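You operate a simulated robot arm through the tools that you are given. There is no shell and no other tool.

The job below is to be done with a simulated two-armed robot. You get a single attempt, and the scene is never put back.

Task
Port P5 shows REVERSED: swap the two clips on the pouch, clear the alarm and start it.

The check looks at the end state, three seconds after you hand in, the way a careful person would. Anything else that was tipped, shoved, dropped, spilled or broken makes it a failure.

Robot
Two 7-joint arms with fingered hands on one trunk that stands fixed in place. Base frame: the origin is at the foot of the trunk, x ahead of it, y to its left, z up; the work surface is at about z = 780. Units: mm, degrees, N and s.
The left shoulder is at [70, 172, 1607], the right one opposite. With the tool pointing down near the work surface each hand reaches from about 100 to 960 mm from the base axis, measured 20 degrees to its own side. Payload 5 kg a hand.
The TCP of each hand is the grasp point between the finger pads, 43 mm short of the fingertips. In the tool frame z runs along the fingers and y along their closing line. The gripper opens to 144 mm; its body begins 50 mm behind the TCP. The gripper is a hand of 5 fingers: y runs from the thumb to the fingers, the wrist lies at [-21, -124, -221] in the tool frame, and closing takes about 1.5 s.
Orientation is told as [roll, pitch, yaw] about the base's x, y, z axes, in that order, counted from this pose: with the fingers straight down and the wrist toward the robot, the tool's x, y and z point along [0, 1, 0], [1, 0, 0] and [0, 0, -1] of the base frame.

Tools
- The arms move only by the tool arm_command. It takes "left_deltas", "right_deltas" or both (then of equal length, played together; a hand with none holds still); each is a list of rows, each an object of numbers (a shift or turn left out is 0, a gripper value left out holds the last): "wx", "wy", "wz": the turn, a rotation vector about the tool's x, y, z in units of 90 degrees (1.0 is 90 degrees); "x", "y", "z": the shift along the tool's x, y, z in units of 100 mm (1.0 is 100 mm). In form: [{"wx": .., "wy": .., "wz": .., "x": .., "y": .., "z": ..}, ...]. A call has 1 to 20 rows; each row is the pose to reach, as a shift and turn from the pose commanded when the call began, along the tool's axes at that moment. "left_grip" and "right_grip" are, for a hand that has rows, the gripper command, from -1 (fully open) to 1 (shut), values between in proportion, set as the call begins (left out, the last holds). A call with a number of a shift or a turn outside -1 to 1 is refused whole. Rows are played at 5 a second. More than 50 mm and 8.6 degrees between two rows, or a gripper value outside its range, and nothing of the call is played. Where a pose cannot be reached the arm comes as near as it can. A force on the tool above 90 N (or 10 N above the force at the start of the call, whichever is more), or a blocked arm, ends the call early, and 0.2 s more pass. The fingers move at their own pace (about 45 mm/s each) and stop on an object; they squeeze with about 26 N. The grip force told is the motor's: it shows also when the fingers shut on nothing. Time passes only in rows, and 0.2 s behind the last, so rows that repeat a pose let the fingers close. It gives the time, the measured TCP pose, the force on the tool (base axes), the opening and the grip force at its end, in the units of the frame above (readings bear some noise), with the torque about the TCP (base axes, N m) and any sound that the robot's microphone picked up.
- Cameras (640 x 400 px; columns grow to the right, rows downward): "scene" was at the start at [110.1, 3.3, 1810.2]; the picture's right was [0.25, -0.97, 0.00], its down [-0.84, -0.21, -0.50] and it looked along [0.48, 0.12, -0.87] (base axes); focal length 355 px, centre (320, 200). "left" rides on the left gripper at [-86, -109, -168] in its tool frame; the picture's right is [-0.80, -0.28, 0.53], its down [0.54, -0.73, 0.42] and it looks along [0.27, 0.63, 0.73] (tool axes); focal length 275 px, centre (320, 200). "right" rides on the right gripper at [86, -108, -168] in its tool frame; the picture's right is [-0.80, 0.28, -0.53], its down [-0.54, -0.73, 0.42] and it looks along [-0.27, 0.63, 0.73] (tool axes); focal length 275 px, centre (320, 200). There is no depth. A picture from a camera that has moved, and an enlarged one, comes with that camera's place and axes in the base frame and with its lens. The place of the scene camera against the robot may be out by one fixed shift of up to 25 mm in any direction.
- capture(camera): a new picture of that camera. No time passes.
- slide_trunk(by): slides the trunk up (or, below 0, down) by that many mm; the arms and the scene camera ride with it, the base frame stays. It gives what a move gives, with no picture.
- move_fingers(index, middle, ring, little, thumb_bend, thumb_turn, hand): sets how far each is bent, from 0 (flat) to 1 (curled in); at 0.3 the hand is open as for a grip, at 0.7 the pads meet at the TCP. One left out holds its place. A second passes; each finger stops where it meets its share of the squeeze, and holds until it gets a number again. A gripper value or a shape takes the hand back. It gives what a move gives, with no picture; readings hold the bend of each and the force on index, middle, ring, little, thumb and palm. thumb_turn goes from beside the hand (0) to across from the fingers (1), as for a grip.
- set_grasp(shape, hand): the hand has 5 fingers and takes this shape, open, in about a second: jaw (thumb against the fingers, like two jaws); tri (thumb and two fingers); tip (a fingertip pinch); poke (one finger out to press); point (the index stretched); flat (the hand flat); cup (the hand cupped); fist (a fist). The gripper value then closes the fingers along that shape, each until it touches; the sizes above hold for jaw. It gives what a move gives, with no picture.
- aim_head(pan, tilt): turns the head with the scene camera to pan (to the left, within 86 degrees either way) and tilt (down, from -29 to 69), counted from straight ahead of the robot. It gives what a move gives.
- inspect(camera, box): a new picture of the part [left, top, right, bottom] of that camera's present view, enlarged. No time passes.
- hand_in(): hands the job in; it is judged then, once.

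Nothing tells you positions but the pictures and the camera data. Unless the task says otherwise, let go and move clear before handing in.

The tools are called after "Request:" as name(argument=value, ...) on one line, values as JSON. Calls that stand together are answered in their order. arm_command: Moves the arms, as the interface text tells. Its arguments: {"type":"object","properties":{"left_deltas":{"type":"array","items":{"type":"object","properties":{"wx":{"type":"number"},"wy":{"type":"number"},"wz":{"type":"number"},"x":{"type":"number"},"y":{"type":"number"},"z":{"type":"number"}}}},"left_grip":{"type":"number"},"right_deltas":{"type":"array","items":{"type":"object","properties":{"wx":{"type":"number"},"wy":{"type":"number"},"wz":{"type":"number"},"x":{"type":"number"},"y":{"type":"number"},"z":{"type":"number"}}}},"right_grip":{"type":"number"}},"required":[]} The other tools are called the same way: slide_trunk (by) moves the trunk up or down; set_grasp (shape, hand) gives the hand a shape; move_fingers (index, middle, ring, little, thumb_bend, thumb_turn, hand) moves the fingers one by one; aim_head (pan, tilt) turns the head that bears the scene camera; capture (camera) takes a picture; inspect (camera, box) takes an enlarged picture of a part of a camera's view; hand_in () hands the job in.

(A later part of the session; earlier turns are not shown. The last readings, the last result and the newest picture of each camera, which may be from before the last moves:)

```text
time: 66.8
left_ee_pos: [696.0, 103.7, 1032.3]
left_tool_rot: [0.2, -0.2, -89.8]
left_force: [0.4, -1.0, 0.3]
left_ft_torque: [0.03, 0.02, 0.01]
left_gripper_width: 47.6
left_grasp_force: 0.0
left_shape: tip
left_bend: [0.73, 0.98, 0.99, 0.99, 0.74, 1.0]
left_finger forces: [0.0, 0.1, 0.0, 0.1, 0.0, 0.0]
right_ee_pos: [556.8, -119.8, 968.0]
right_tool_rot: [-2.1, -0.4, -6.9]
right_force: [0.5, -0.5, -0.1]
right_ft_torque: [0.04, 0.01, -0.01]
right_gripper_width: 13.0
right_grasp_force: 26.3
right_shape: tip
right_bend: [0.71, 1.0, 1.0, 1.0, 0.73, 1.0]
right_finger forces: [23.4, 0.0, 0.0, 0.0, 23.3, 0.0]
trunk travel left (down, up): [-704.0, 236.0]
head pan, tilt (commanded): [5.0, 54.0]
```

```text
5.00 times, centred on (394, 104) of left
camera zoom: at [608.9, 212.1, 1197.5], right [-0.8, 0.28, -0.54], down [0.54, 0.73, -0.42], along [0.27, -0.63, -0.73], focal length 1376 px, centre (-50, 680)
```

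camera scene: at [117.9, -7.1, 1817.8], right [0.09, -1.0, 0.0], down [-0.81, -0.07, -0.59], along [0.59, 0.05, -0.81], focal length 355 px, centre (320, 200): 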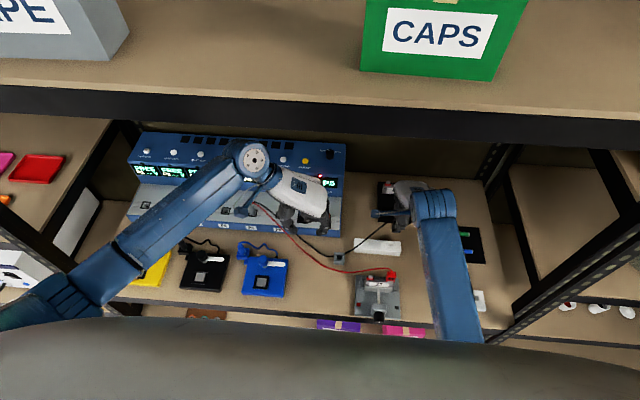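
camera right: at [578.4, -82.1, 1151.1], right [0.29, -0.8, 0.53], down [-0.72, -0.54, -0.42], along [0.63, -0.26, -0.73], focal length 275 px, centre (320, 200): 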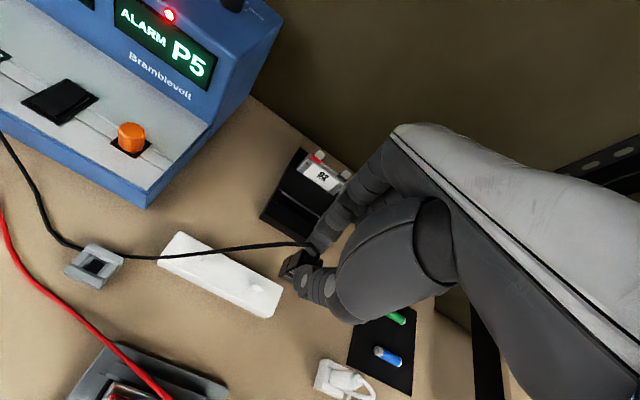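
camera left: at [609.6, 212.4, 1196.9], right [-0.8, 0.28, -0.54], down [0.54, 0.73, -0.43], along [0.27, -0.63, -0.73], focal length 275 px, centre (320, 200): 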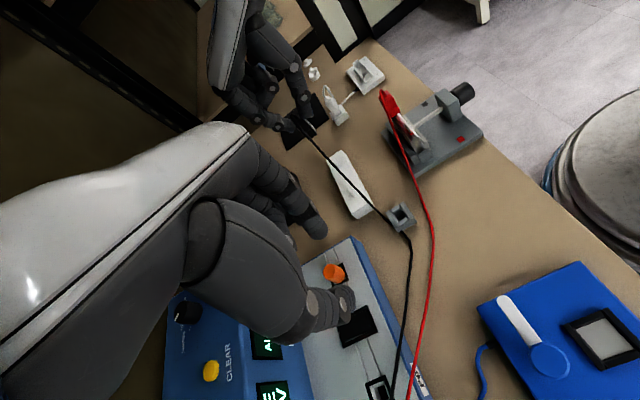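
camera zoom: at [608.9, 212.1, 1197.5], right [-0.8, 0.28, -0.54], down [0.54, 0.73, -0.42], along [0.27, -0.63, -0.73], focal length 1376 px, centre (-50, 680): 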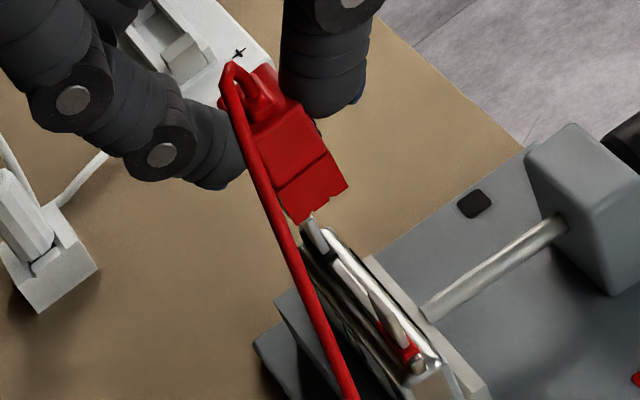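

The arm can't quite hold that turned pose this far left (reach limit), so I turn back to zero yaw, where it reached fine before.

Request:
arm_command(right_deltas=[{"wz": -0.03}, {"wz": -0.06}, {"wz": -0.082}, {"wz": -0.082}])

Request:
inspect(camera="right", box=[246, 236, 324, 300])

Request:
inspect(camera="left", box=[358, 64, 430, 144])

```text
time: 67.8
left_ee_pos: [694.5, 105.2, 1031.3]
left_tool_rot: [0.1, -0.2, -89.7]
left_force: [0.6, -0.3, 0.6]
left_ft_torque: [0.0, -0.03, -0.01]
left_gripper_width: 47.6
left_grasp_force: 0.1
left_shape: tip
left_bend: [0.73, 0.98, 0.99, 0.99, 0.74, 1.0]
left_finger forces: [0.0, 0.0, 0.1, 0.1, 0.0, 0.0]
right_ee_pos: [554.7, -97.4, 971.0]
right_tool_rot: [0.1, 0.1, 0.1]
right_force: [0.0, -0.3, 0.0]
right_ft_torque: [0.04, -0.02, -0.03]
right_gripper_width: 13.5
right_grasp_force: 26.1
right_shape: tip
right_bend: [0.71, 1.0, 1.0, 1.0, 0.73, 1.0]
right_finger forces: [23.4, 0.0, 0.0, 0.1, 23.5, 0.0]
trunk travel left (down, up): [-704.0, 236.0]
head pan, tilt (commanded): [5.0, 54.0]
```

```text
6.25 times, centred on (285, 268) of right
camera zoom: at [446.4, -11.3, 1139.2], right [0.29, -0.8, 0.53], down [-0.73, -0.54, -0.42], along [0.63, -0.26, -0.73], focal length 1720 px, centre (539, -225)
```

zoom: 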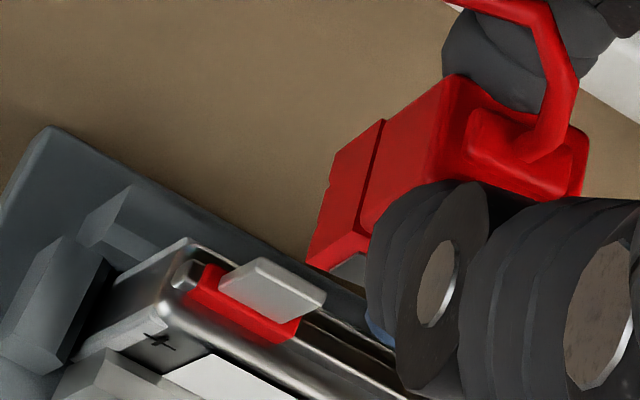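

```text
5.00 times, centred on (394, 104) of left
camera zoom: at [609.0, 212.8, 1197.3], right [-0.8, 0.28, -0.54], down [0.54, 0.73, -0.42], along [0.27, -0.63, -0.73], focal length 1376 px, centre (-50, 680)
```

zoom: 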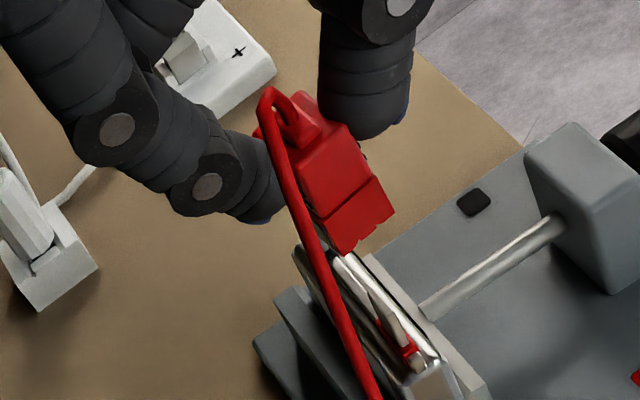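

Now the pose is exact. The clip is nearly over the left tab; I lower to just above it and verify.

Request:
arm_command(right_deltas=[{"z": 0.1, "y": 0.005}, {"z": 0.2, "y": 0.005}, {"z": 0.27, "y": 0.005}])

Request:
inspect(camera="right", box=[266, 246, 324, 290])

Request:
inspect(camera="left", box=[380, 90, 428, 130])

```text
time: 68.6
left_ee_pos: [695.7, 105.3, 1030.7]
left_tool_rot: [0.1, -0.2, -89.8]
left_force: [0.2, 0.6, 0.3]
left_ft_torque: [-0.01, 0.0, 0.0]
left_gripper_width: 47.3
left_grasp_force: 0.1
left_shape: tip
left_bend: [0.73, 0.98, 0.99, 0.99, 0.74, 1.0]
left_finger forces: [0.1, 0.1, 0.1, 0.0, 0.0, 0.0]
right_ee_pos: [553.6, -98.0, 941.7]
right_tool_rot: [0.0, 0.0, 0.2]
right_force: [0.3, 0.0, -0.3]
right_ft_torque: [0.01, 0.03, 0.01]
right_gripper_width: 13.1
right_grasp_force: 26.3
right_shape: tip
right_bend: [0.71, 1.0, 1.0, 1.0, 0.73, 1.0]
right_finger forces: [23.4, 0.1, 0.0, 0.0, 23.4, 0.0]
trunk travel left (down, up): [-704.0, 236.0]
head pan, tilt (commanded): [5.0, 54.0]
```

```text
9.09 times, centred on (295, 268) of right
camera zoom: at [446.7, -11.7, 1111.0], right [0.29, -0.8, 0.53], down [-0.73, -0.54, -0.42], along [0.63, -0.27, -0.73], focal length 2502 px, centre (547, -418)
```

zoom: 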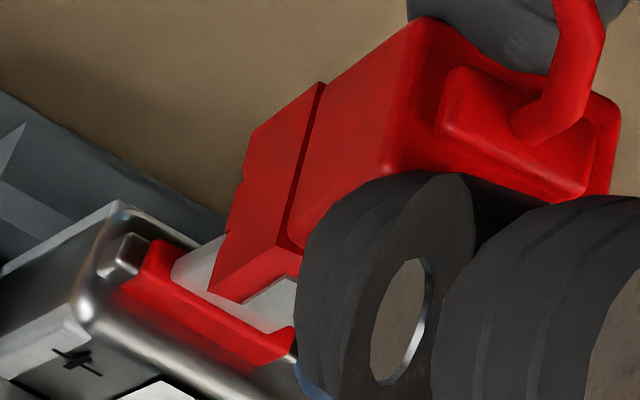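

```text
10.00 times, centred on (404, 110) of left
camera zoom: at [608.8, 213.1, 1197.4], right [-0.8, 0.28, -0.54], down [0.54, 0.73, -0.43], along [0.27, -0.63, -0.73], focal length 2753 px, centre (-520, 1100)
```

zoom: 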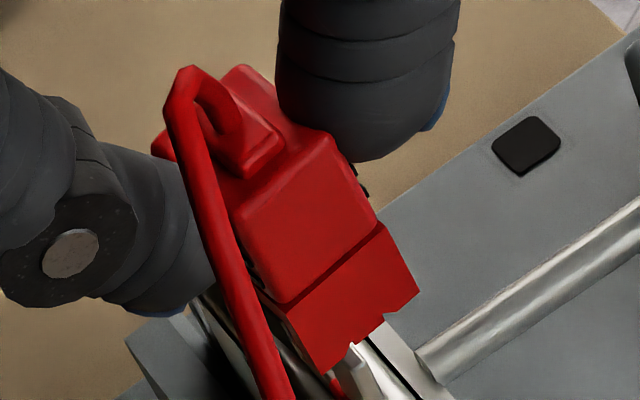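

Request:
inspect(camera="left", box=[400, 112, 432, 140])

```text
14.29 times, centred on (416, 126) of left
camera zoom: at [608.8, 213.1, 1197.4], right [-0.8, 0.28, -0.54], down [0.54, 0.73, -0.43], along [0.27, -0.63, -0.73], focal length 3932 px, centre (-1051, 1257)
```

zoom: 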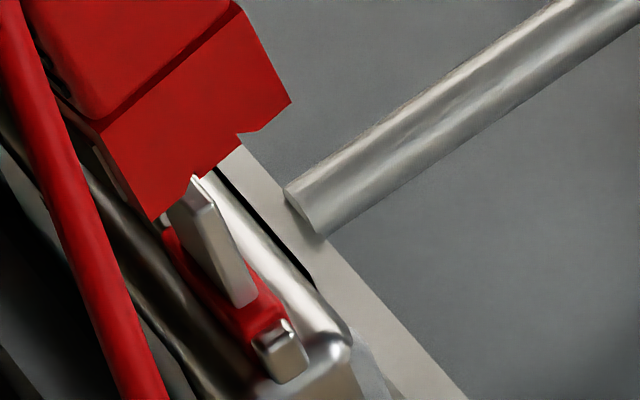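

Alignment is within about a millimetre; I nudge 0.8 mm forward and lower onto the left tab in small steps.

Request:
arm_command(right_deltas=[{"z": 0.03, "y": 0.008}, {"z": 0.06, "y": 0.008}, {"z": 0.08, "y": 0.008}])

Request:
inspect(camera="left", box=[400, 112, 432, 140])

Request:
inspect(camera="right", box=[266, 246, 324, 290])

```text
time: 69.4
left_ee_pos: [696.0, 105.0, 1030.7]
left_tool_rot: [0.2, -0.1, -89.8]
left_force: [-0.3, -1.4, 0.0]
left_ft_torque: [0.0, 0.04, 0.01]
left_gripper_width: 47.6
left_grasp_force: 0.0
left_shape: tip
left_bend: [0.73, 0.98, 0.99, 0.99, 0.74, 1.0]
left_finger forces: [0.0, 0.0, 0.0, 0.0, 0.1, 0.0]
right_ee_pos: [557.2, -97.2, 935.4]
right_tool_rot: [0.1, 0.0, 0.2]
right_force: [-0.4, 0.1, 0.4]
right_ft_torque: [-0.01, 0.0, 0.02]
right_gripper_width: 13.1
right_grasp_force: 26.5
right_shape: tip
right_bend: [0.71, 1.0, 1.0, 1.0, 0.73, 1.0]
right_finger forces: [23.4, 0.0, 0.0, 0.1, 23.4, 0.0]
trunk travel left (down, up): [-704.0, 236.0]
head pan, tilt (commanded): [5.0, 54.0]
```

```text
14.29 times, centred on (416, 126) of left
camera zoom: at [608.8, 213.0, 1197.4], right [-0.8, 0.28, -0.54], down [0.54, 0.73, -0.43], along [0.27, -0.63, -0.73], focal length 3932 px, centre (-1051, 1257)
```

zoom: 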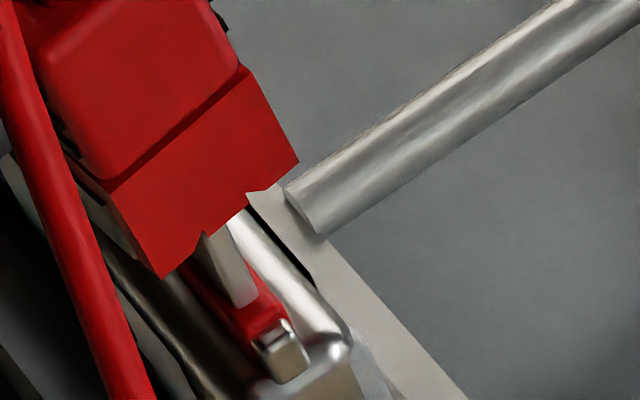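

```text
9.09 times, centred on (295, 268) of right
camera zoom: at [448.5, -11.2, 1103.4], right [0.29, -0.8, 0.53], down [-0.73, -0.54, -0.42], along [0.63, -0.27, -0.73], focal length 2502 px, centre (547, -418)
```

zoom: 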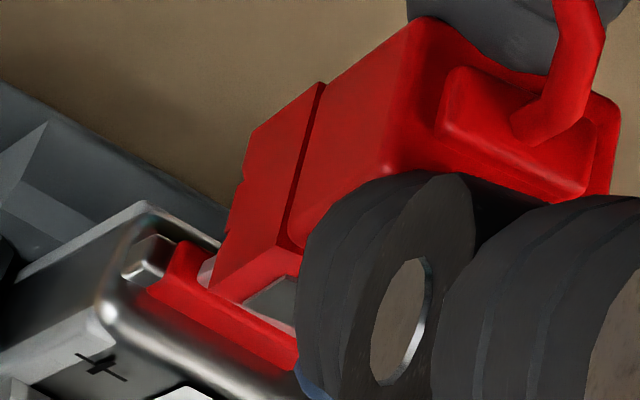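

Request:
arm_command(right_deltas=[{"z": 0.02}, {"z": 0.04}])

Request:
arm_command(right_deltas=[{"z": 0.015}, {"z": 0.03}])

Request:
inspect(camera="left", box=[400, 112, 432, 140])

```text
time: 70.0
left_ee_pos: [695.7, 105.2, 1030.4]
left_tool_rot: [0.1, -0.3, -89.8]
left_force: [-0.2, 0.1, 0.0]
left_ft_torque: [0.0, -0.01, 0.0]
left_gripper_width: 47.4
left_grasp_force: 0.2
left_shape: tip
left_bend: [0.73, 0.98, 0.99, 0.99, 0.74, 1.0]
left_finger forces: [0.1, 0.0, 0.0, 0.0, 0.0, 0.0]
right_ee_pos: [556.1, -98.1, 930.5]
right_tool_rot: [0.1, 0.2, 0.1]
right_force: [0.0, 0.6, -0.4]
right_ft_torque: [0.01, -0.05, 0.02]
right_gripper_width: 13.2
right_grasp_force: 26.0
right_shape: tip
right_bend: [0.71, 1.0, 1.0, 1.0, 0.73, 1.0]
right_finger forces: [23.4, 0.0, 0.1, 0.0, 23.4, 0.0]
trunk travel left (down, up): [-704.0, 236.0]
head pan, tilt (commanded): [5.0, 54.0]
```

```text
time: 70.6
left_ee_pos: [694.7, 106.6, 1031.6]
left_tool_rot: [0.1, -0.1, -89.9]
left_force: [-0.8, 0.4, 0.5]
left_ft_torque: [-0.02, -0.01, 0.02]
left_gripper_width: 47.6
left_grasp_force: 0.1
left_shape: tip
left_bend: [0.73, 0.98, 0.99, 0.99, 0.74, 1.0]
left_finger forces: [0.0, 0.0, 0.1, 0.0, 0.1, 0.0]
right_ee_pos: [555.8, -97.2, 928.2]
right_tool_rot: [0.1, 0.0, 0.1]
right_force: [-0.9, 0.1, 0.5]
right_ft_torque: [-0.01, 0.04, -0.03]
right_gripper_width: 13.5
right_grasp_force: 26.1
right_shape: tip
right_bend: [0.71, 1.0, 1.0, 1.0, 0.73, 1.0]
right_finger forces: [23.4, 0.0, 0.0, 0.1, 23.4, 0.0]
trunk travel left (down, up): [-704.0, 236.0]
head pan, tilt (commanded): [5.0, 54.0]
```

```text
14.29 times, centred on (416, 126) of left
camera zoom: at [608.8, 213.0, 1197.4], right [-0.8, 0.28, -0.54], down [0.54, 0.73, -0.43], along [0.27, -0.63, -0.73], focal length 3932 px, centre (-1051, 1257)
```

zoom: 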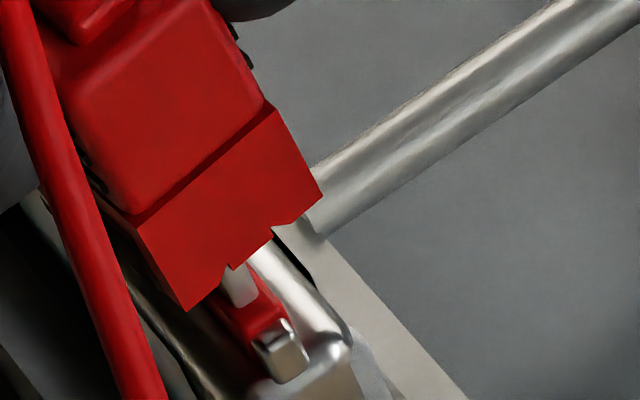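

Request:
arm_command(right_deltas=[{"z": 0.015}, {"z": 0.03}, {"z": 0.04}])

Request:
arm_command(right_deltas=[{"z": 0.015}, {"z": 0.03}])

Request:
inspect(camera="left", box=[390, 102, 432, 140])

Request:
inspect(camera="right", box=[256, 236, 324, 290])

```text
time: 71.4
left_ee_pos: [695.3, 105.8, 1030.9]
left_tool_rot: [0.1, -0.2, -89.8]
left_force: [-0.5, -0.1, 0.3]
left_ft_torque: [0.03, 0.02, 0.0]
left_gripper_width: 47.7
left_grasp_force: 0.1
left_shape: tip
left_bend: [0.73, 0.98, 0.99, 0.99, 0.74, 1.0]
left_finger forces: [0.0, 0.0, 0.0, 0.0, 0.0, 0.0]
right_ee_pos: [556.1, -98.8, 925.3]
right_tool_rot: [0.2, 0.0, 0.1]
right_force: [-0.8, -0.1, 2.1]
right_ft_torque: [-0.01, 0.04, -0.01]
right_gripper_width: 13.2
right_grasp_force: 25.4
right_shape: tip
right_bend: [0.71, 1.0, 1.0, 1.0, 0.73, 1.0]
right_finger forces: [23.4, 0.0, 0.1, 0.1, 24.4, 0.0]
trunk travel left (down, up): [-704.0, 236.0]
head pan, tilt (commanded): [5.0, 54.0]
```

```text
time: 72.0
left_ee_pos: [695.7, 105.8, 1030.5]
left_tool_rot: [0.1, -0.3, -89.8]
left_force: [0.3, 0.3, -0.5]
left_ft_torque: [0.0, 0.01, -0.04]
left_gripper_width: 47.6
left_grasp_force: 0.0
left_shape: tip
left_bend: [0.73, 0.98, 0.99, 0.99, 0.74, 1.0]
left_finger forces: [0.0, 0.1, 0.0, 0.0, 0.0, 0.0]
right_ee_pos: [556.9, -97.3, 921.3]
right_tool_rot: [0.1, 0.1, 0.1]
right_force: [-0.7, 1.3, 1.4]
right_ft_torque: [0.01, 0.05, -0.03]
right_gripper_width: 13.0
right_grasp_force: 25.6
right_shape: tip
right_bend: [0.71, 1.0, 1.0, 1.0, 0.73, 1.0]
right_finger forces: [23.1, 0.0, 0.0, 0.0, 24.4, 0.0]
trunk travel left (down, up): [-704.0, 236.0]
head pan, tilt (commanded): [5.0, 54.0]
```

```text
10.53 times, centred on (411, 121) of left
camera zoom: at [608.6, 213.0, 1197.5], right [-0.8, 0.28, -0.54], down [0.54, 0.73, -0.42], along [0.27, -0.63, -0.73], focal length 2898 px, centre (-638, 1032)
```

zoom: 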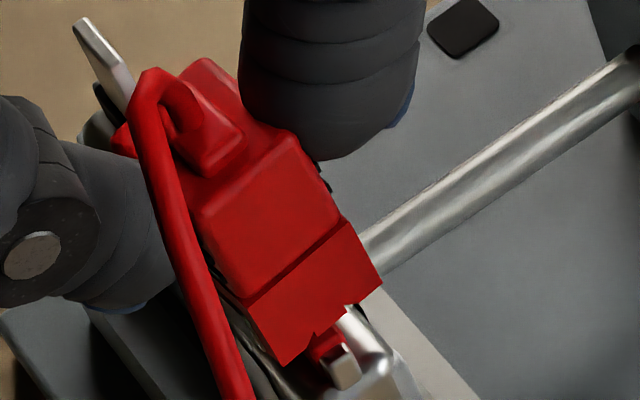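

```text
7.41 times, centred on (290, 263) of right
camera zoom: at [448.7, -11.3, 1089.3], right [0.29, -0.8, 0.53], down [-0.73, -0.54, -0.42], along [0.63, -0.27, -0.73], focal length 2039 px, centre (542, -267)
```

zoom: 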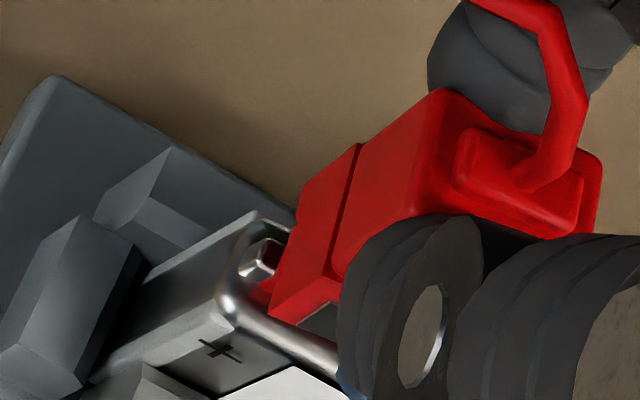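

It's sliding onto the tab with the same light friction. A few more millimetres to seat it.

Request:
arm_command(right_deltas=[{"z": 0.015}, {"z": 0.03}])

Request:
inspect(camera="left", box=[390, 102, 432, 140])

Request:
inspect(camera="right", box=[256, 236, 324, 290])

```text
time: 72.6
left_ee_pos: [695.4, 104.3, 1030.5]
left_tool_rot: [0.1, -0.3, -89.8]
left_force: [0.2, -0.2, -0.5]
left_ft_torque: [0.01, 0.0, -0.03]
left_gripper_width: 47.8
left_grasp_force: 0.0
left_shape: tip
left_bend: [0.73, 0.98, 0.99, 0.99, 0.74, 1.0]
left_finger forces: [0.1, 0.1, 0.0, 0.1, 0.1, 0.0]
right_ee_pos: [557.4, -97.1, 917.5]
right_tool_rot: [0.1, -0.1, 0.2]
right_force: [-0.5, -0.5, 2.1]
right_ft_torque: [-0.02, 0.02, -0.02]
right_gripper_width: 13.1
right_grasp_force: 25.8
right_shape: tip
right_bend: [0.71, 1.0, 1.0, 1.0, 0.73, 1.0]
right_finger forces: [23.4, 0.0, 0.1, 0.0, 24.1, 0.0]
trunk travel left (down, up): [-704.0, 236.0]
head pan, tilt (commanded): [5.0, 54.0]
```

```text
10.53 times, centred on (411, 121) of left
camera zoom: at [608.7, 213.0, 1197.5], right [-0.8, 0.28, -0.54], down [0.54, 0.73, -0.42], along [0.27, -0.63, -0.73], focal length 2898 px, centre (-638, 1032)
```

zoom: 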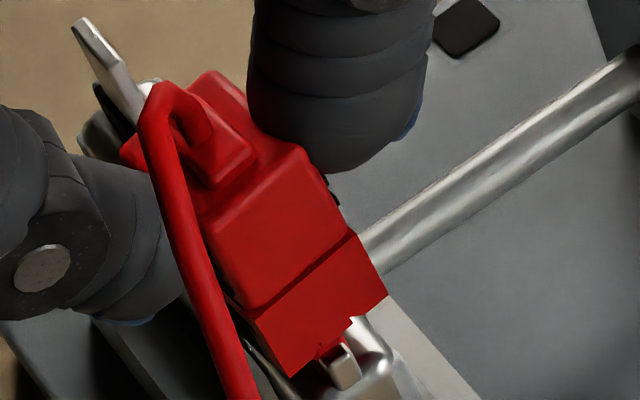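

```text
7.41 times, centred on (290, 263) of right
camera zoom: at [448.5, -10.9, 1086.5], right [0.29, -0.8, 0.53], down [-0.73, -0.54, -0.42], along [0.63, -0.27, -0.73], focal length 2039 px, centre (542, -267)
```

zoom: 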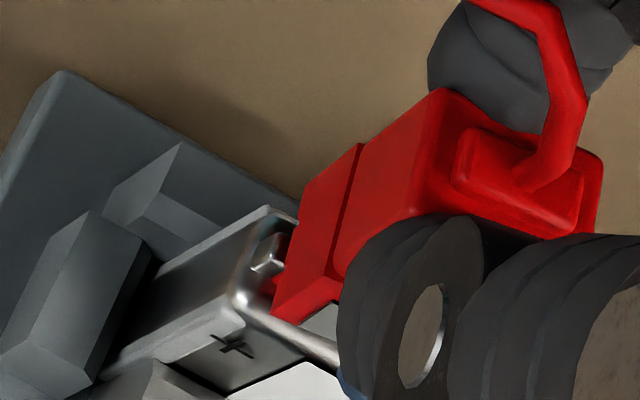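

Seated at the same depth as the original clip. I release and check.

Request:
arm_command(right_deltas=[{}, {}, {}, {}], right_grip=0.4)

Request:
arm_command(right_deltas=[{"z": -0.2}, {"z": -0.4}, {"z": -0.6}, {"z": -0.65}])

Request:
inspect(camera="left", box=[370, 80, 450, 150])

Request:
inspect(camera="right", box=[200, 200, 340, 320])

Request:
capture(camera="scene")

```text
time: 73.6
left_ee_pos: [695.8, 104.7, 1031.1]
left_tool_rot: [0.2, -0.1, -89.8]
left_force: [0.8, 0.8, -0.3]
left_ft_torque: [0.03, -0.02, -0.01]
left_gripper_width: 47.3
left_grasp_force: 0.1
left_shape: tip
left_bend: [0.73, 0.98, 0.99, 0.99, 0.74, 1.0]
left_finger forces: [0.1, 0.0, 0.0, 0.0, 0.1, 0.0]
right_ee_pos: [556.5, -96.9, 918.6]
right_tool_rot: [0.1, 0.2, 0.1]
right_force: [1.1, 0.4, 0.0]
right_ft_torque: [0.0, -0.01, 0.01]
right_gripper_width: 42.9
right_grasp_force: 0.0
right_shape: tip
right_bend: [0.73, 0.98, 0.99, 0.99, 0.74, 1.0]
right_finger forces: [0.1, 0.0, 0.0, 0.1, 0.0, 0.0]
trunk travel left (down, up): [-704.0, 236.0]
head pan, tilt (commanded): [5.0, 54.0]
```

```text
time: 74.6
left_ee_pos: [695.0, 105.1, 1031.5]
left_tool_rot: [0.1, -0.2, -89.8]
left_force: [0.7, 0.1, -0.4]
left_ft_torque: [-0.02, -0.01, -0.03]
left_gripper_width: 47.4
left_grasp_force: 0.0
left_shape: tip
left_bend: [0.73, 0.98, 0.99, 0.99, 0.74, 1.0]
left_finger forces: [0.1, 0.0, 0.1, 0.0, 0.0, 0.0]
right_ee_pos: [553.9, -103.6, 981.6]
right_tool_rot: [-0.6, 0.1, 0.2]
right_force: [0.5, 1.0, 0.0]
right_ft_torque: [-0.01, -0.02, 0.01]
right_gripper_width: 42.6
right_grasp_force: 0.1
right_shape: tip
right_bend: [0.73, 0.98, 0.99, 0.99, 0.74, 1.0]
right_finger forces: [0.0, 0.1, 0.1, 0.1, 0.0, 0.0]
trunk travel left (down, up): [-704.0, 236.0]
head pan, tilt (commanded): [5.0, 54.0]
```

```text
5.71 times, centred on (410, 115) of left
camera zoom: at [608.8, 213.1, 1197.4], right [-0.8, 0.28, -0.54], down [0.54, 0.73, -0.43], along [0.27, -0.63, -0.73], focal length 1573 px, centre (-194, 686)
```

zoom: 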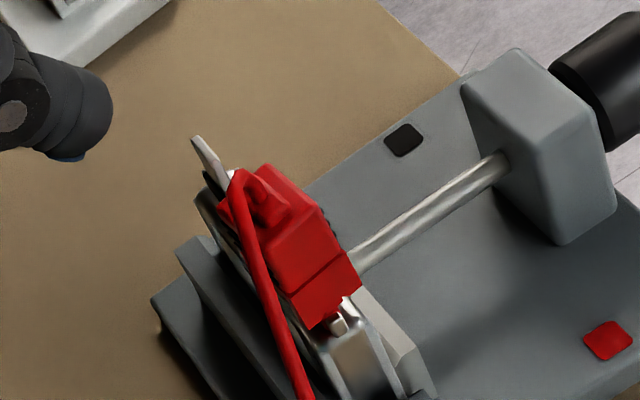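

```text
3.33 times, centred on (270, 260) of right
camera zoom: at [446.5, -15.4, 1149.3], right [0.29, -0.79, 0.54], down [-0.72, -0.55, -0.42], along [0.63, -0.27, -0.73], focal length 918 px, centre (487, 0)
```

zoom: 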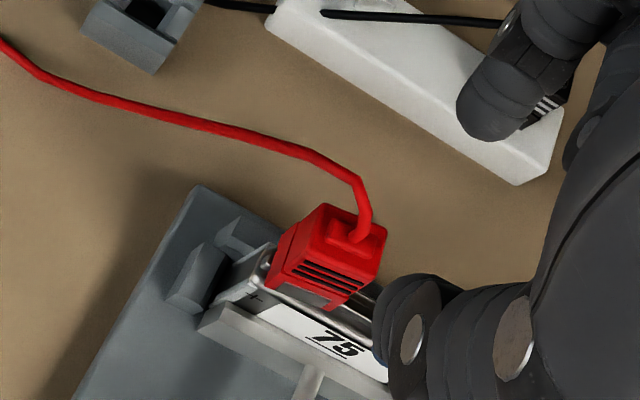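

```text
taken
camera scene: at [118.4, -6.7, 1817.7], right [0.09, -1.0, 0.0], down [-0.81, -0.07, -0.59], along [0.59, 0.05, -0.81], focal length 355 px, centre (320, 200)
```

scene: 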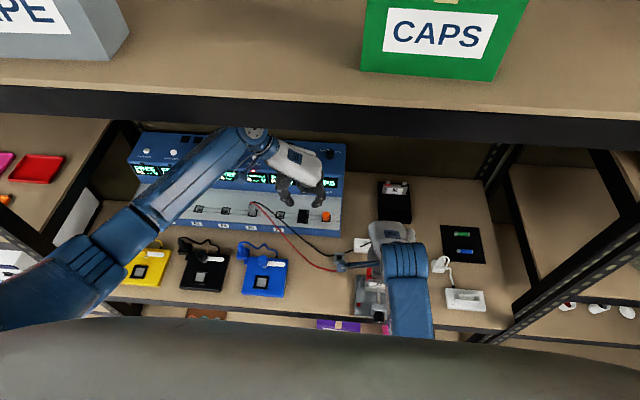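

Red is now on the "+" (left) tab. I go back to the parked black clip and descend to the same spot where I released it.

Request:
arm_command(right_deltas=[{"x": -0.2, "y": 0.2}, {"x": -0.3, "y": 0.45}, {"x": -0.4, "y": 0.7}, {"x": -0.5, "y": 0.95}])

Request:
arm_command(right_deltas=[{"x": -0.1, "y": 0.2}, {"x": -0.216, "y": 0.386}, {"x": -0.216, "y": 0.386, "z": 0.2}, {"x": -0.216, "y": 0.386, "z": 0.4}])

Request:
inspect(camera="left", box=[290, 90, 390, 190])

Request:
inspect(camera="right", box=[220, 190, 360, 310])

```text
time: 75.6
left_ee_pos: [696.6, 105.7, 1029.4]
left_tool_rot: [0.0, -0.1, -89.8]
left_force: [0.3, -0.1, -0.7]
left_ft_torque: [-0.01, 0.02, 0.01]
left_gripper_width: 47.9
left_grasp_force: 0.1
left_shape: tip
left_bend: [0.73, 0.98, 0.99, 0.99, 0.74, 1.0]
left_finger forces: [0.1, 0.0, 0.0, 0.0, 0.0, 0.1]
right_ee_pos: [654.1, -149.5, 983.5]
right_tool_rot: [0.2, 0.2, 0.1]
right_force: [0.0, 0.2, -0.8]
right_ft_torque: [-0.04, 0.03, 0.01]
right_gripper_width: 42.6
right_grasp_force: 0.0
right_shape: tip
right_bend: [0.73, 0.98, 0.99, 0.99, 0.74, 1.0]
right_finger forces: [0.0, 0.0, 0.0, 0.0, 0.0, 0.0]
trunk travel left (down, up): [-704.0, 236.0]
head pan, tilt (commanded): [5.0, 54.0]
```

```text
time: 76.6
left_ee_pos: [695.4, 105.8, 1033.2]
left_tool_rot: [0.1, -0.1, -89.8]
left_force: [-0.4, -0.8, 0.4]
left_ft_torque: [0.01, 0.02, 0.02]
left_gripper_width: 47.6
left_grasp_force: 0.1
left_shape: tip
left_bend: [0.73, 0.98, 0.99, 0.99, 0.74, 1.0]
left_finger forces: [0.1, 0.0, 0.1, 0.1, 0.0, 0.1]
right_ee_pos: [690.0, -168.5, 942.9]
right_tool_rot: [0.1, 0.0, 0.1]
right_force: [0.3, 0.2, 0.2]
right_ft_torque: [-0.02, 0.0, 0.0]
right_gripper_width: 42.9
right_grasp_force: 0.0
right_shape: tip
right_bend: [0.73, 0.98, 0.99, 0.99, 0.74, 1.0]
right_finger forces: [0.0, 0.1, 0.1, 0.0, 0.0, 0.0]
trunk travel left (down, up): [-704.0, 236.0]
head pan, tilt (commanded): [5.0, 54.0]
```

```text
4.00 times, centred on (340, 140) of left
camera zoom: at [608.6, 213.2, 1197.5], right [-0.8, 0.28, -0.54], down [0.54, 0.73, -0.43], along [0.27, -0.63, -0.73], focal length 1101 px, centre (240, 440)
```

zoom: 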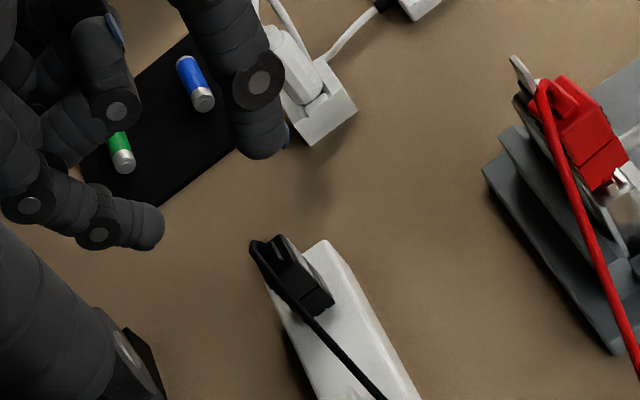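

```text
3.33 times, centred on (290, 250) of right
camera zoom: at [582.2, -82.6, 1110.4], right [0.29, -0.8, 0.53], down [-0.72, -0.54, -0.42], along [0.63, -0.27, -0.73], focal length 918 px, centre (420, 33)
```

zoom: 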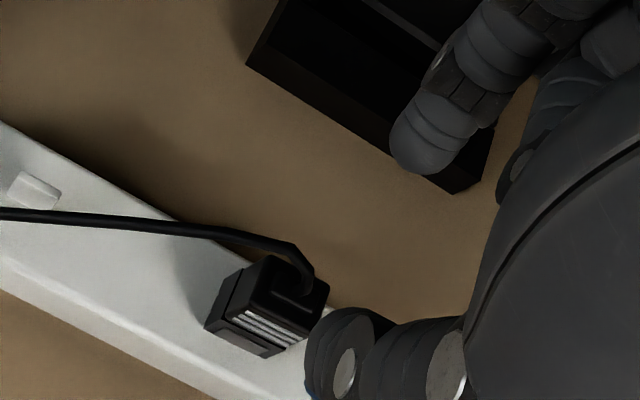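

Request:
arm_command(right_deltas=[{"z": 0.15}, {"z": 0.3}, {"z": 0.42}, {"z": 0.52}, {"z": 0.58}, {"z": 0.63}])

Request:
inspect(camera="left", box=[310, 110, 380, 180])

Request:
inspect(camera="right", box=[240, 200, 350, 300])

```text
time: 78.0
left_ee_pos: [694.6, 105.9, 1031.8]
left_tool_rot: [0.1, -0.3, -89.8]
left_force: [0.8, -0.1, 0.4]
left_ft_torque: [0.0, 0.01, -0.01]
left_gripper_width: 47.6
left_grasp_force: 0.1
left_shape: tip
left_bend: [0.73, 0.98, 0.99, 0.99, 0.74, 1.0]
left_finger forces: [0.0, 0.0, 0.0, 0.0, 0.1, 0.0]
right_ee_pos: [690.8, -170.6, 880.6]
right_tool_rot: [0.1, 0.2, 0.1]
right_force: [0.7, 1.0, -0.3]
right_ft_torque: [0.04, 0.03, 0.01]
right_gripper_width: 43.1
right_grasp_force: 0.0
right_shape: tip
right_bend: [0.73, 0.98, 0.99, 0.99, 0.74, 1.0]
right_finger forces: [0.0, 0.0, 0.1, 0.0, 0.0, 0.0]
trunk travel left (down, up): [-704.0, 236.0]
head pan, tilt (commanded): [5.0, 54.0]
```

```text
5.71 times, centred on (345, 145) of left
camera zoom: at [609.1, 212.9, 1197.3], right [-0.8, 0.28, -0.54], down [0.54, 0.73, -0.43], along [0.27, -0.63, -0.73], focal length 1573 px, centre (177, 514)
```

zoom: 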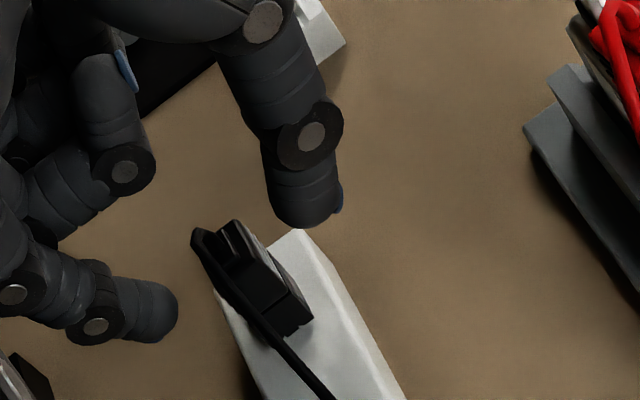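

```text
4.00 times, centred on (295, 250) of right
camera zoom: at [582.6, -83.8, 1048.1], right [0.29, -0.8, 0.53], down [-0.73, -0.54, -0.42], along [0.63, -0.27, -0.73], focal length 1101 px, centre (420, 0)
```

zoom: 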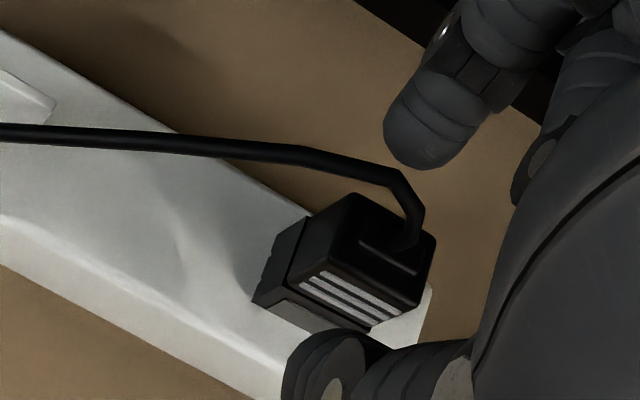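

Request:
arm_command(right_deltas=[{}, {}, {}, {}, {}, {}], right_grip=1.0)

Request:
arm_command(right_deltas=[{"z": -0.03}, {"z": -0.06}, {"z": -0.09}, {"z": -0.12}])

Request:
inspect(camera="left", box=[310, 110, 380, 180])

Request:
inspect(camera="right", box=[240, 220, 330, 300])

```text
time: 79.4
left_ee_pos: [695.7, 106.0, 1030.7]
left_tool_rot: [0.1, -0.3, -89.8]
left_force: [0.2, -0.3, 0.5]
left_ft_torque: [0.0, -0.03, 0.01]
left_gripper_width: 47.7
left_grasp_force: 0.1
left_shape: tip
left_bend: [0.73, 0.98, 0.99, 0.99, 0.74, 1.0]
left_finger forces: [0.1, 0.0, 0.0, 0.1, 0.0, 0.1]
right_ee_pos: [691.1, -170.5, 880.5]
right_tool_rot: [0.0, 0.1, 0.0]
right_force: [-0.4, -0.1, 0.3]
right_ft_torque: [0.01, -0.01, 0.01]
right_gripper_width: 12.7
right_grasp_force: 25.8
right_shape: tip
right_bend: [0.71, 1.0, 1.0, 1.0, 0.73, 1.0]
right_finger forces: [23.2, 0.0, 0.1, 0.0, 23.2, 0.0]
trunk travel left (down, up): [-704.0, 236.0]
head pan, tilt (commanded): [5.0, 54.0]
```

```text
time: 80.4
left_ee_pos: [695.3, 104.9, 1031.7]
left_tool_rot: [0.0, -0.1, -89.8]
left_force: [-0.3, -0.5, -0.3]
left_ft_torque: [0.01, -0.02, 0.01]
left_gripper_width: 47.6
left_grasp_force: 0.0
left_shape: tip
left_bend: [0.73, 0.98, 0.99, 0.99, 0.74, 1.0]
left_finger forces: [0.0, 0.0, 0.1, 0.1, 0.0, 0.0]
right_ee_pos: [689.3, -168.8, 893.1]
right_tool_rot: [0.1, 0.0, 0.0]
right_force: [1.0, 0.5, -0.4]
right_ft_torque: [0.03, -0.05, -0.06]
right_gripper_width: 12.8
right_grasp_force: 26.0
right_shape: tip
right_bend: [0.71, 1.0, 1.0, 1.0, 0.73, 1.0]
right_finger forces: [23.8, 0.0, 0.0, 0.1, 23.0, 0.0]
trunk travel left (down, up): [-704.0, 236.0]
head pan, tilt (commanded): [5.0, 54.0]
```

```text
5.71 times, centred on (345, 145) of left
camera zoom: at [608.7, 213.0, 1197.5], right [-0.8, 0.28, -0.54], down [0.54, 0.73, -0.43], along [0.27, -0.63, -0.73], focal length 1573 px, centre (177, 514)
```

zoom: 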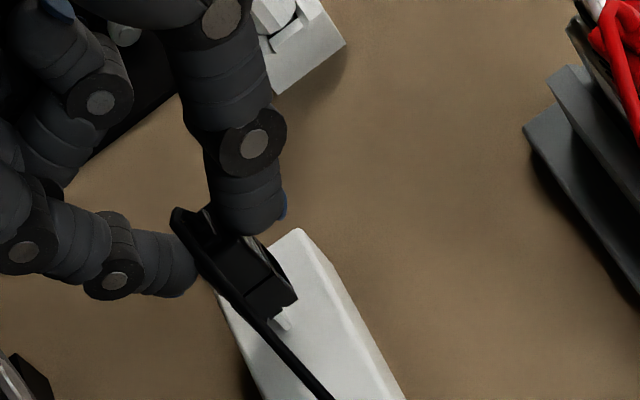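

```text
5.00 times, centred on (285, 260) of right
camera zoom: at [581.4, -83.2, 1060.7], right [0.29, -0.8, 0.53], down [-0.73, -0.54, -0.42], along [0.63, -0.27, -0.73], focal length 1376 px, centre (495, -100)
```

zoom: 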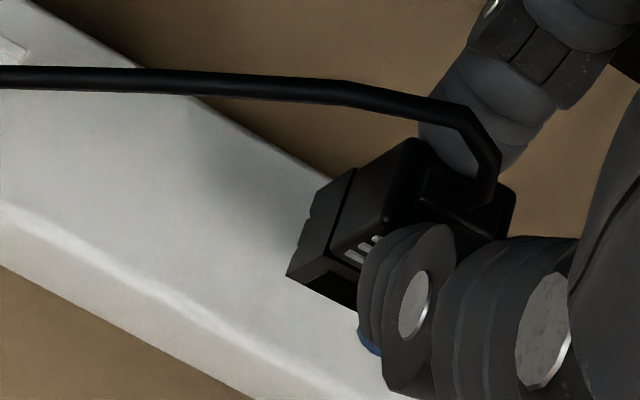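

Black comes off the fin cleanly and the bar didn't move. I lift higher and carry it over the right tab.

Request:
arm_command(right_deltas=[{"z": -0.25}, {"z": -0.5}, {"z": -0.75}, {"z": -0.88}])

Request:
arm_command(right_deltas=[{"y": -0.25}, {"y": -0.5}, {"y": -0.75}, {"y": -1.0}])

Request:
arm_command(right_deltas=[{"y": -0.18, "x": 0.06}, {"y": -0.353, "x": 0.123}, {"y": -0.353, "x": 0.123, "z": 0.15}])

Request:
inspect(camera="left", box=[340, 50, 440, 150])

Request:
inspect(camera="right", box=[200, 220, 330, 310])

Request:
capture(camera="scene")

```text
time: 81.4
left_ee_pos: [695.5, 105.2, 1030.6]
left_tool_rot: [0.1, -0.3, -89.9]
left_force: [0.8, 0.4, -0.7]
left_ft_torque: [0.02, -0.02, -0.02]
left_gripper_width: 47.5
left_grasp_force: 0.1
left_shape: tip
left_bend: [0.73, 0.98, 0.99, 0.99, 0.74, 1.0]
left_finger forces: [0.1, 0.1, 0.0, 0.0, 0.1, 0.0]
right_ee_pos: [688.6, -168.0, 981.7]
right_tool_rot: [0.1, 0.0, 0.0]
right_force: [-0.7, 0.4, -1.2]
right_ft_torque: [-0.02, 0.02, -0.01]
right_gripper_width: 13.0
right_grasp_force: 26.0
right_shape: tip
right_bend: [0.71, 1.0, 1.0, 1.0, 0.73, 1.0]
right_finger forces: [23.6, 0.0, 0.0, 0.1, 23.4, 0.0]
trunk travel left (down, up): [-704.0, 236.0]
head pan, tilt (commanded): [5.0, 54.0]
```

```text
time: 82.4
left_ee_pos: [694.2, 104.7, 1030.4]
left_tool_rot: [0.1, -0.2, -89.8]
left_force: [-0.1, -0.3, 0.5]
left_ft_torque: [-0.01, -0.02, 0.06]
left_gripper_width: 47.5
left_grasp_force: 0.1
left_shape: tip
left_bend: [0.73, 0.98, 0.99, 0.99, 0.74, 1.0]
left_finger forces: [0.0, 0.0, 0.0, 0.0, 0.0, 0.1]
right_ee_pos: [589.4, -169.2, 981.6]
right_tool_rot: [0.1, -0.1, 0.2]
right_force: [-0.4, -0.5, -0.1]
right_ft_torque: [0.01, -0.02, 0.0]
right_gripper_width: 12.7
right_grasp_force: 25.8
right_shape: tip
right_bend: [0.71, 1.0, 1.0, 1.0, 0.73, 1.0]
right_finger forces: [23.6, 0.0, 0.0, 0.0, 23.5, 0.1]
trunk travel left (down, up): [-704.0, 236.0]
head pan, tilt (commanded): [5.0, 54.0]
```

```text
time: 83.2
left_ee_pos: [695.8, 104.8, 1029.9]
left_tool_rot: [0.1, -0.2, -89.9]
left_force: [0.7, 0.2, -0.2]
left_ft_torque: [-0.03, 0.03, 0.01]
left_gripper_width: 47.5
left_grasp_force: 0.0
left_shape: tip
left_bend: [0.73, 0.98, 0.99, 0.99, 0.74, 1.0]
left_finger forces: [0.1, 0.0, 0.1, 0.1, 0.0, 0.0]
right_ee_pos: [555.7, -156.6, 966.3]
right_tool_rot: [0.1, 0.1, 0.1]
right_force: [-0.4, -0.1, -0.3]
right_ft_torque: [0.01, 0.03, 0.02]
right_gripper_width: 13.0
right_grasp_force: 25.8
right_shape: tip
right_bend: [0.71, 1.0, 1.0, 1.0, 0.73, 1.0]
right_finger forces: [23.5, 0.0, 0.1, 0.0, 23.4, 0.1]
trunk travel left (down, up): [-704.0, 236.0]
head pan, tilt (commanded): [5.0, 54.0]
```

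```text
4.00 times, centred on (390, 100) of left
camera zoom: at [609.5, 212.8, 1197.0], right [-0.8, 0.28, -0.54], down [0.54, 0.73, -0.43], along [0.27, -0.63, -0.73], focal length 1101 px, centre (40, 600)
```

zoom: 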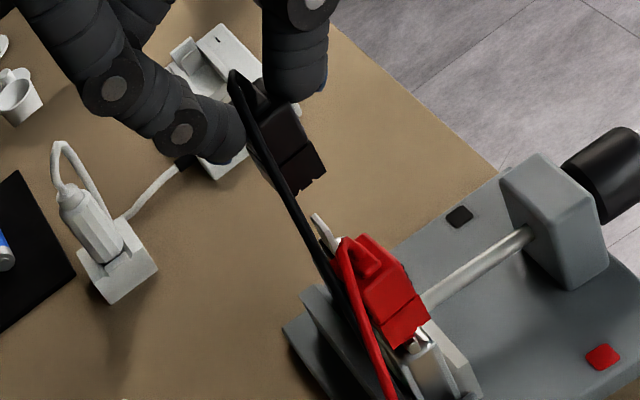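

```text
4.44 times, centred on (265, 265) of right
camera zoom: at [447.9, -71.2, 1133.6], right [0.29, -0.8, 0.53], down [-0.73, -0.54, -0.42], along [0.63, -0.26, -0.73], focal length 1224 px, centre (564, -89)
```

zoom: 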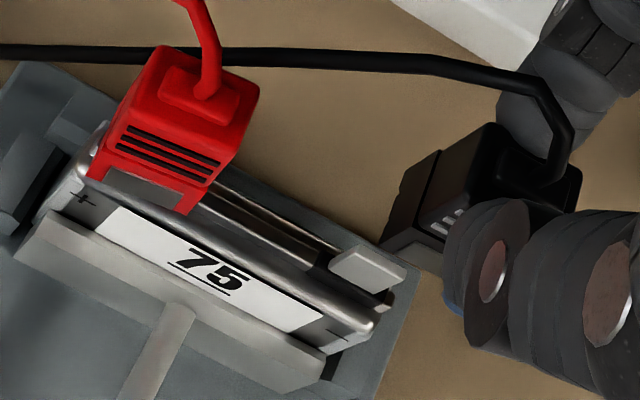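

```text
taken
camera scene: at [119.6, -7.1, 1817.7], right [0.09, -1.0, 0.0], down [-0.81, -0.07, -0.59], along [0.58, 0.05, -0.81], focal length 355 px, centre (320, 200)
```

scene: 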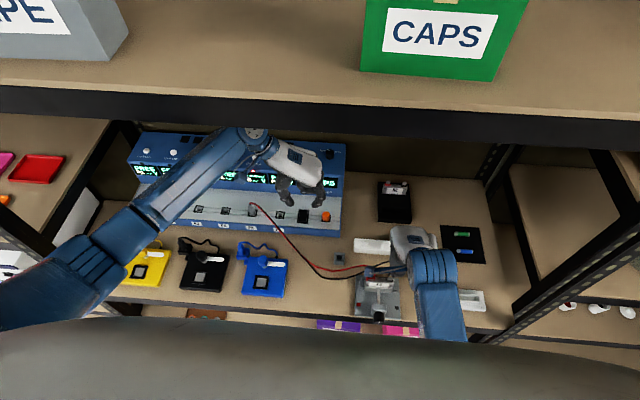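

Request:
inspect(camera="left", box=[392, 76, 430, 112])

Request:
inspect(camera="right", box=[256, 246, 314, 290])

```text
11.11 times, centred on (411, 94) of left
camera zoom: at [609.5, 212.8, 1197.0], right [-0.8, 0.28, -0.54], down [0.54, 0.73, -0.43], along [0.27, -0.63, -0.73], focal length 3059 px, centre (-691, 1378)
```

zoom: 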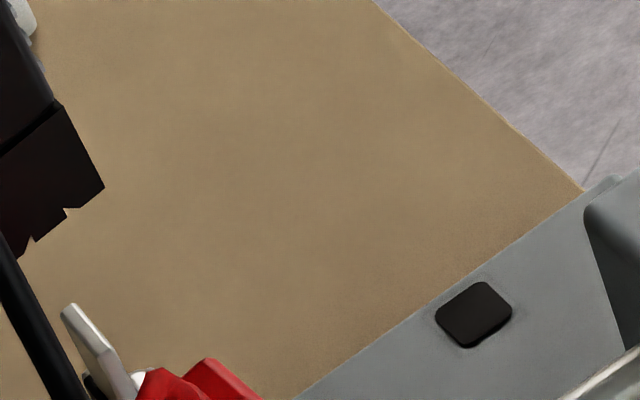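

```text
9.09 times, centred on (285, 268) of right
camera zoom: at [447.9, -71.2, 1133.6], right [0.29, -0.8, 0.53], down [-0.73, -0.54, -0.42], along [0.63, -0.26, -0.73], focal length 2502 px, centre (638, -418)
```

zoom: 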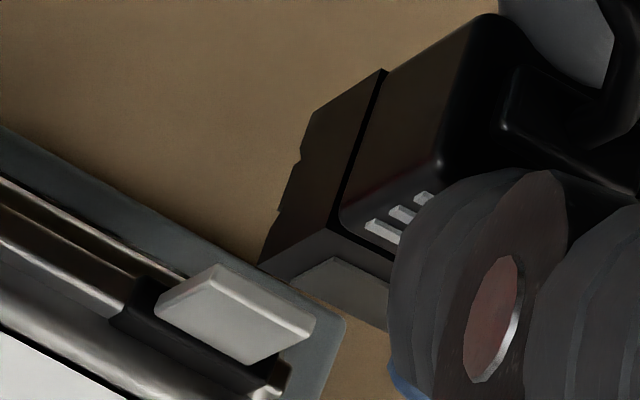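

Clip and right tab agree to within a millimetre (tab ≈(556.4, −156.6), clip ≈(557.1, −156.9)). I lower to just above the tab.

Request:
arm_command(right_deltas=[{"z": 0.08, "y": -0.005}, {"z": 0.16, "y": -0.005}, {"z": 0.23, "y": -0.005}])

Request:
inspect(camera="left", box=[380, 80, 418, 116])

Request:
inspect(camera="right", box=[256, 246, 314, 290])

```text
time: 84.0
left_ee_pos: [695.6, 105.6, 1030.5]
left_tool_rot: [0.1, -0.2, -89.8]
left_force: [-0.2, -0.1, 1.3]
left_ft_torque: [0.01, 0.03, 0.0]
left_gripper_width: 47.5
left_grasp_force: 0.1
left_shape: tip
left_bend: [0.73, 0.98, 0.99, 0.99, 0.74, 1.0]
left_finger forces: [0.0, 0.1, 0.0, 0.0, 0.0, 0.0]
right_ee_pos: [555.0, -157.9, 943.6]
right_tool_rot: [0.1, 0.1, 0.1]
right_force: [-0.2, -0.2, -0.6]
right_ft_torque: [0.0, 0.0, 0.03]
right_gripper_width: 12.9
right_grasp_force: 25.6
right_shape: tip
right_bend: [0.71, 1.0, 1.0, 1.0, 0.73, 1.0]
right_finger forces: [23.6, 0.1, 0.1, 0.0, 23.5, 0.0]
trunk travel left (down, up): [-704.0, 236.0]
head pan, tilt (commanded): [5.0, 54.0]
```

```text
11.11 times, centred on (399, 98) of left
camera zoom: at [609.2, 212.9, 1197.2], right [-0.8, 0.28, -0.54], down [0.54, 0.73, -0.43], along [0.27, -0.63, -0.73], focal length 3059 px, centre (-558, 1333)
```

zoom: 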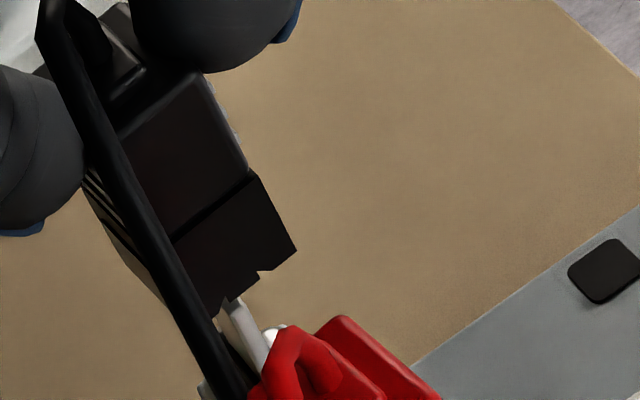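

```text
9.09 times, centred on (285, 268) of right
camera zoom: at [446.9, -71.2, 1110.8], right [0.29, -0.8, 0.53], down [-0.73, -0.54, -0.42], along [0.63, -0.27, -0.73], focal length 2502 px, centre (638, -418)
```

zoom: 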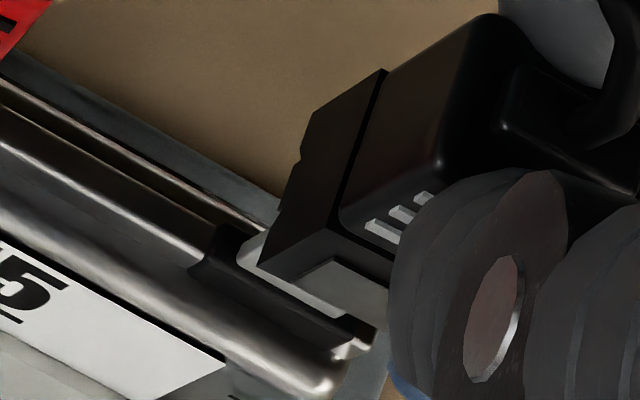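

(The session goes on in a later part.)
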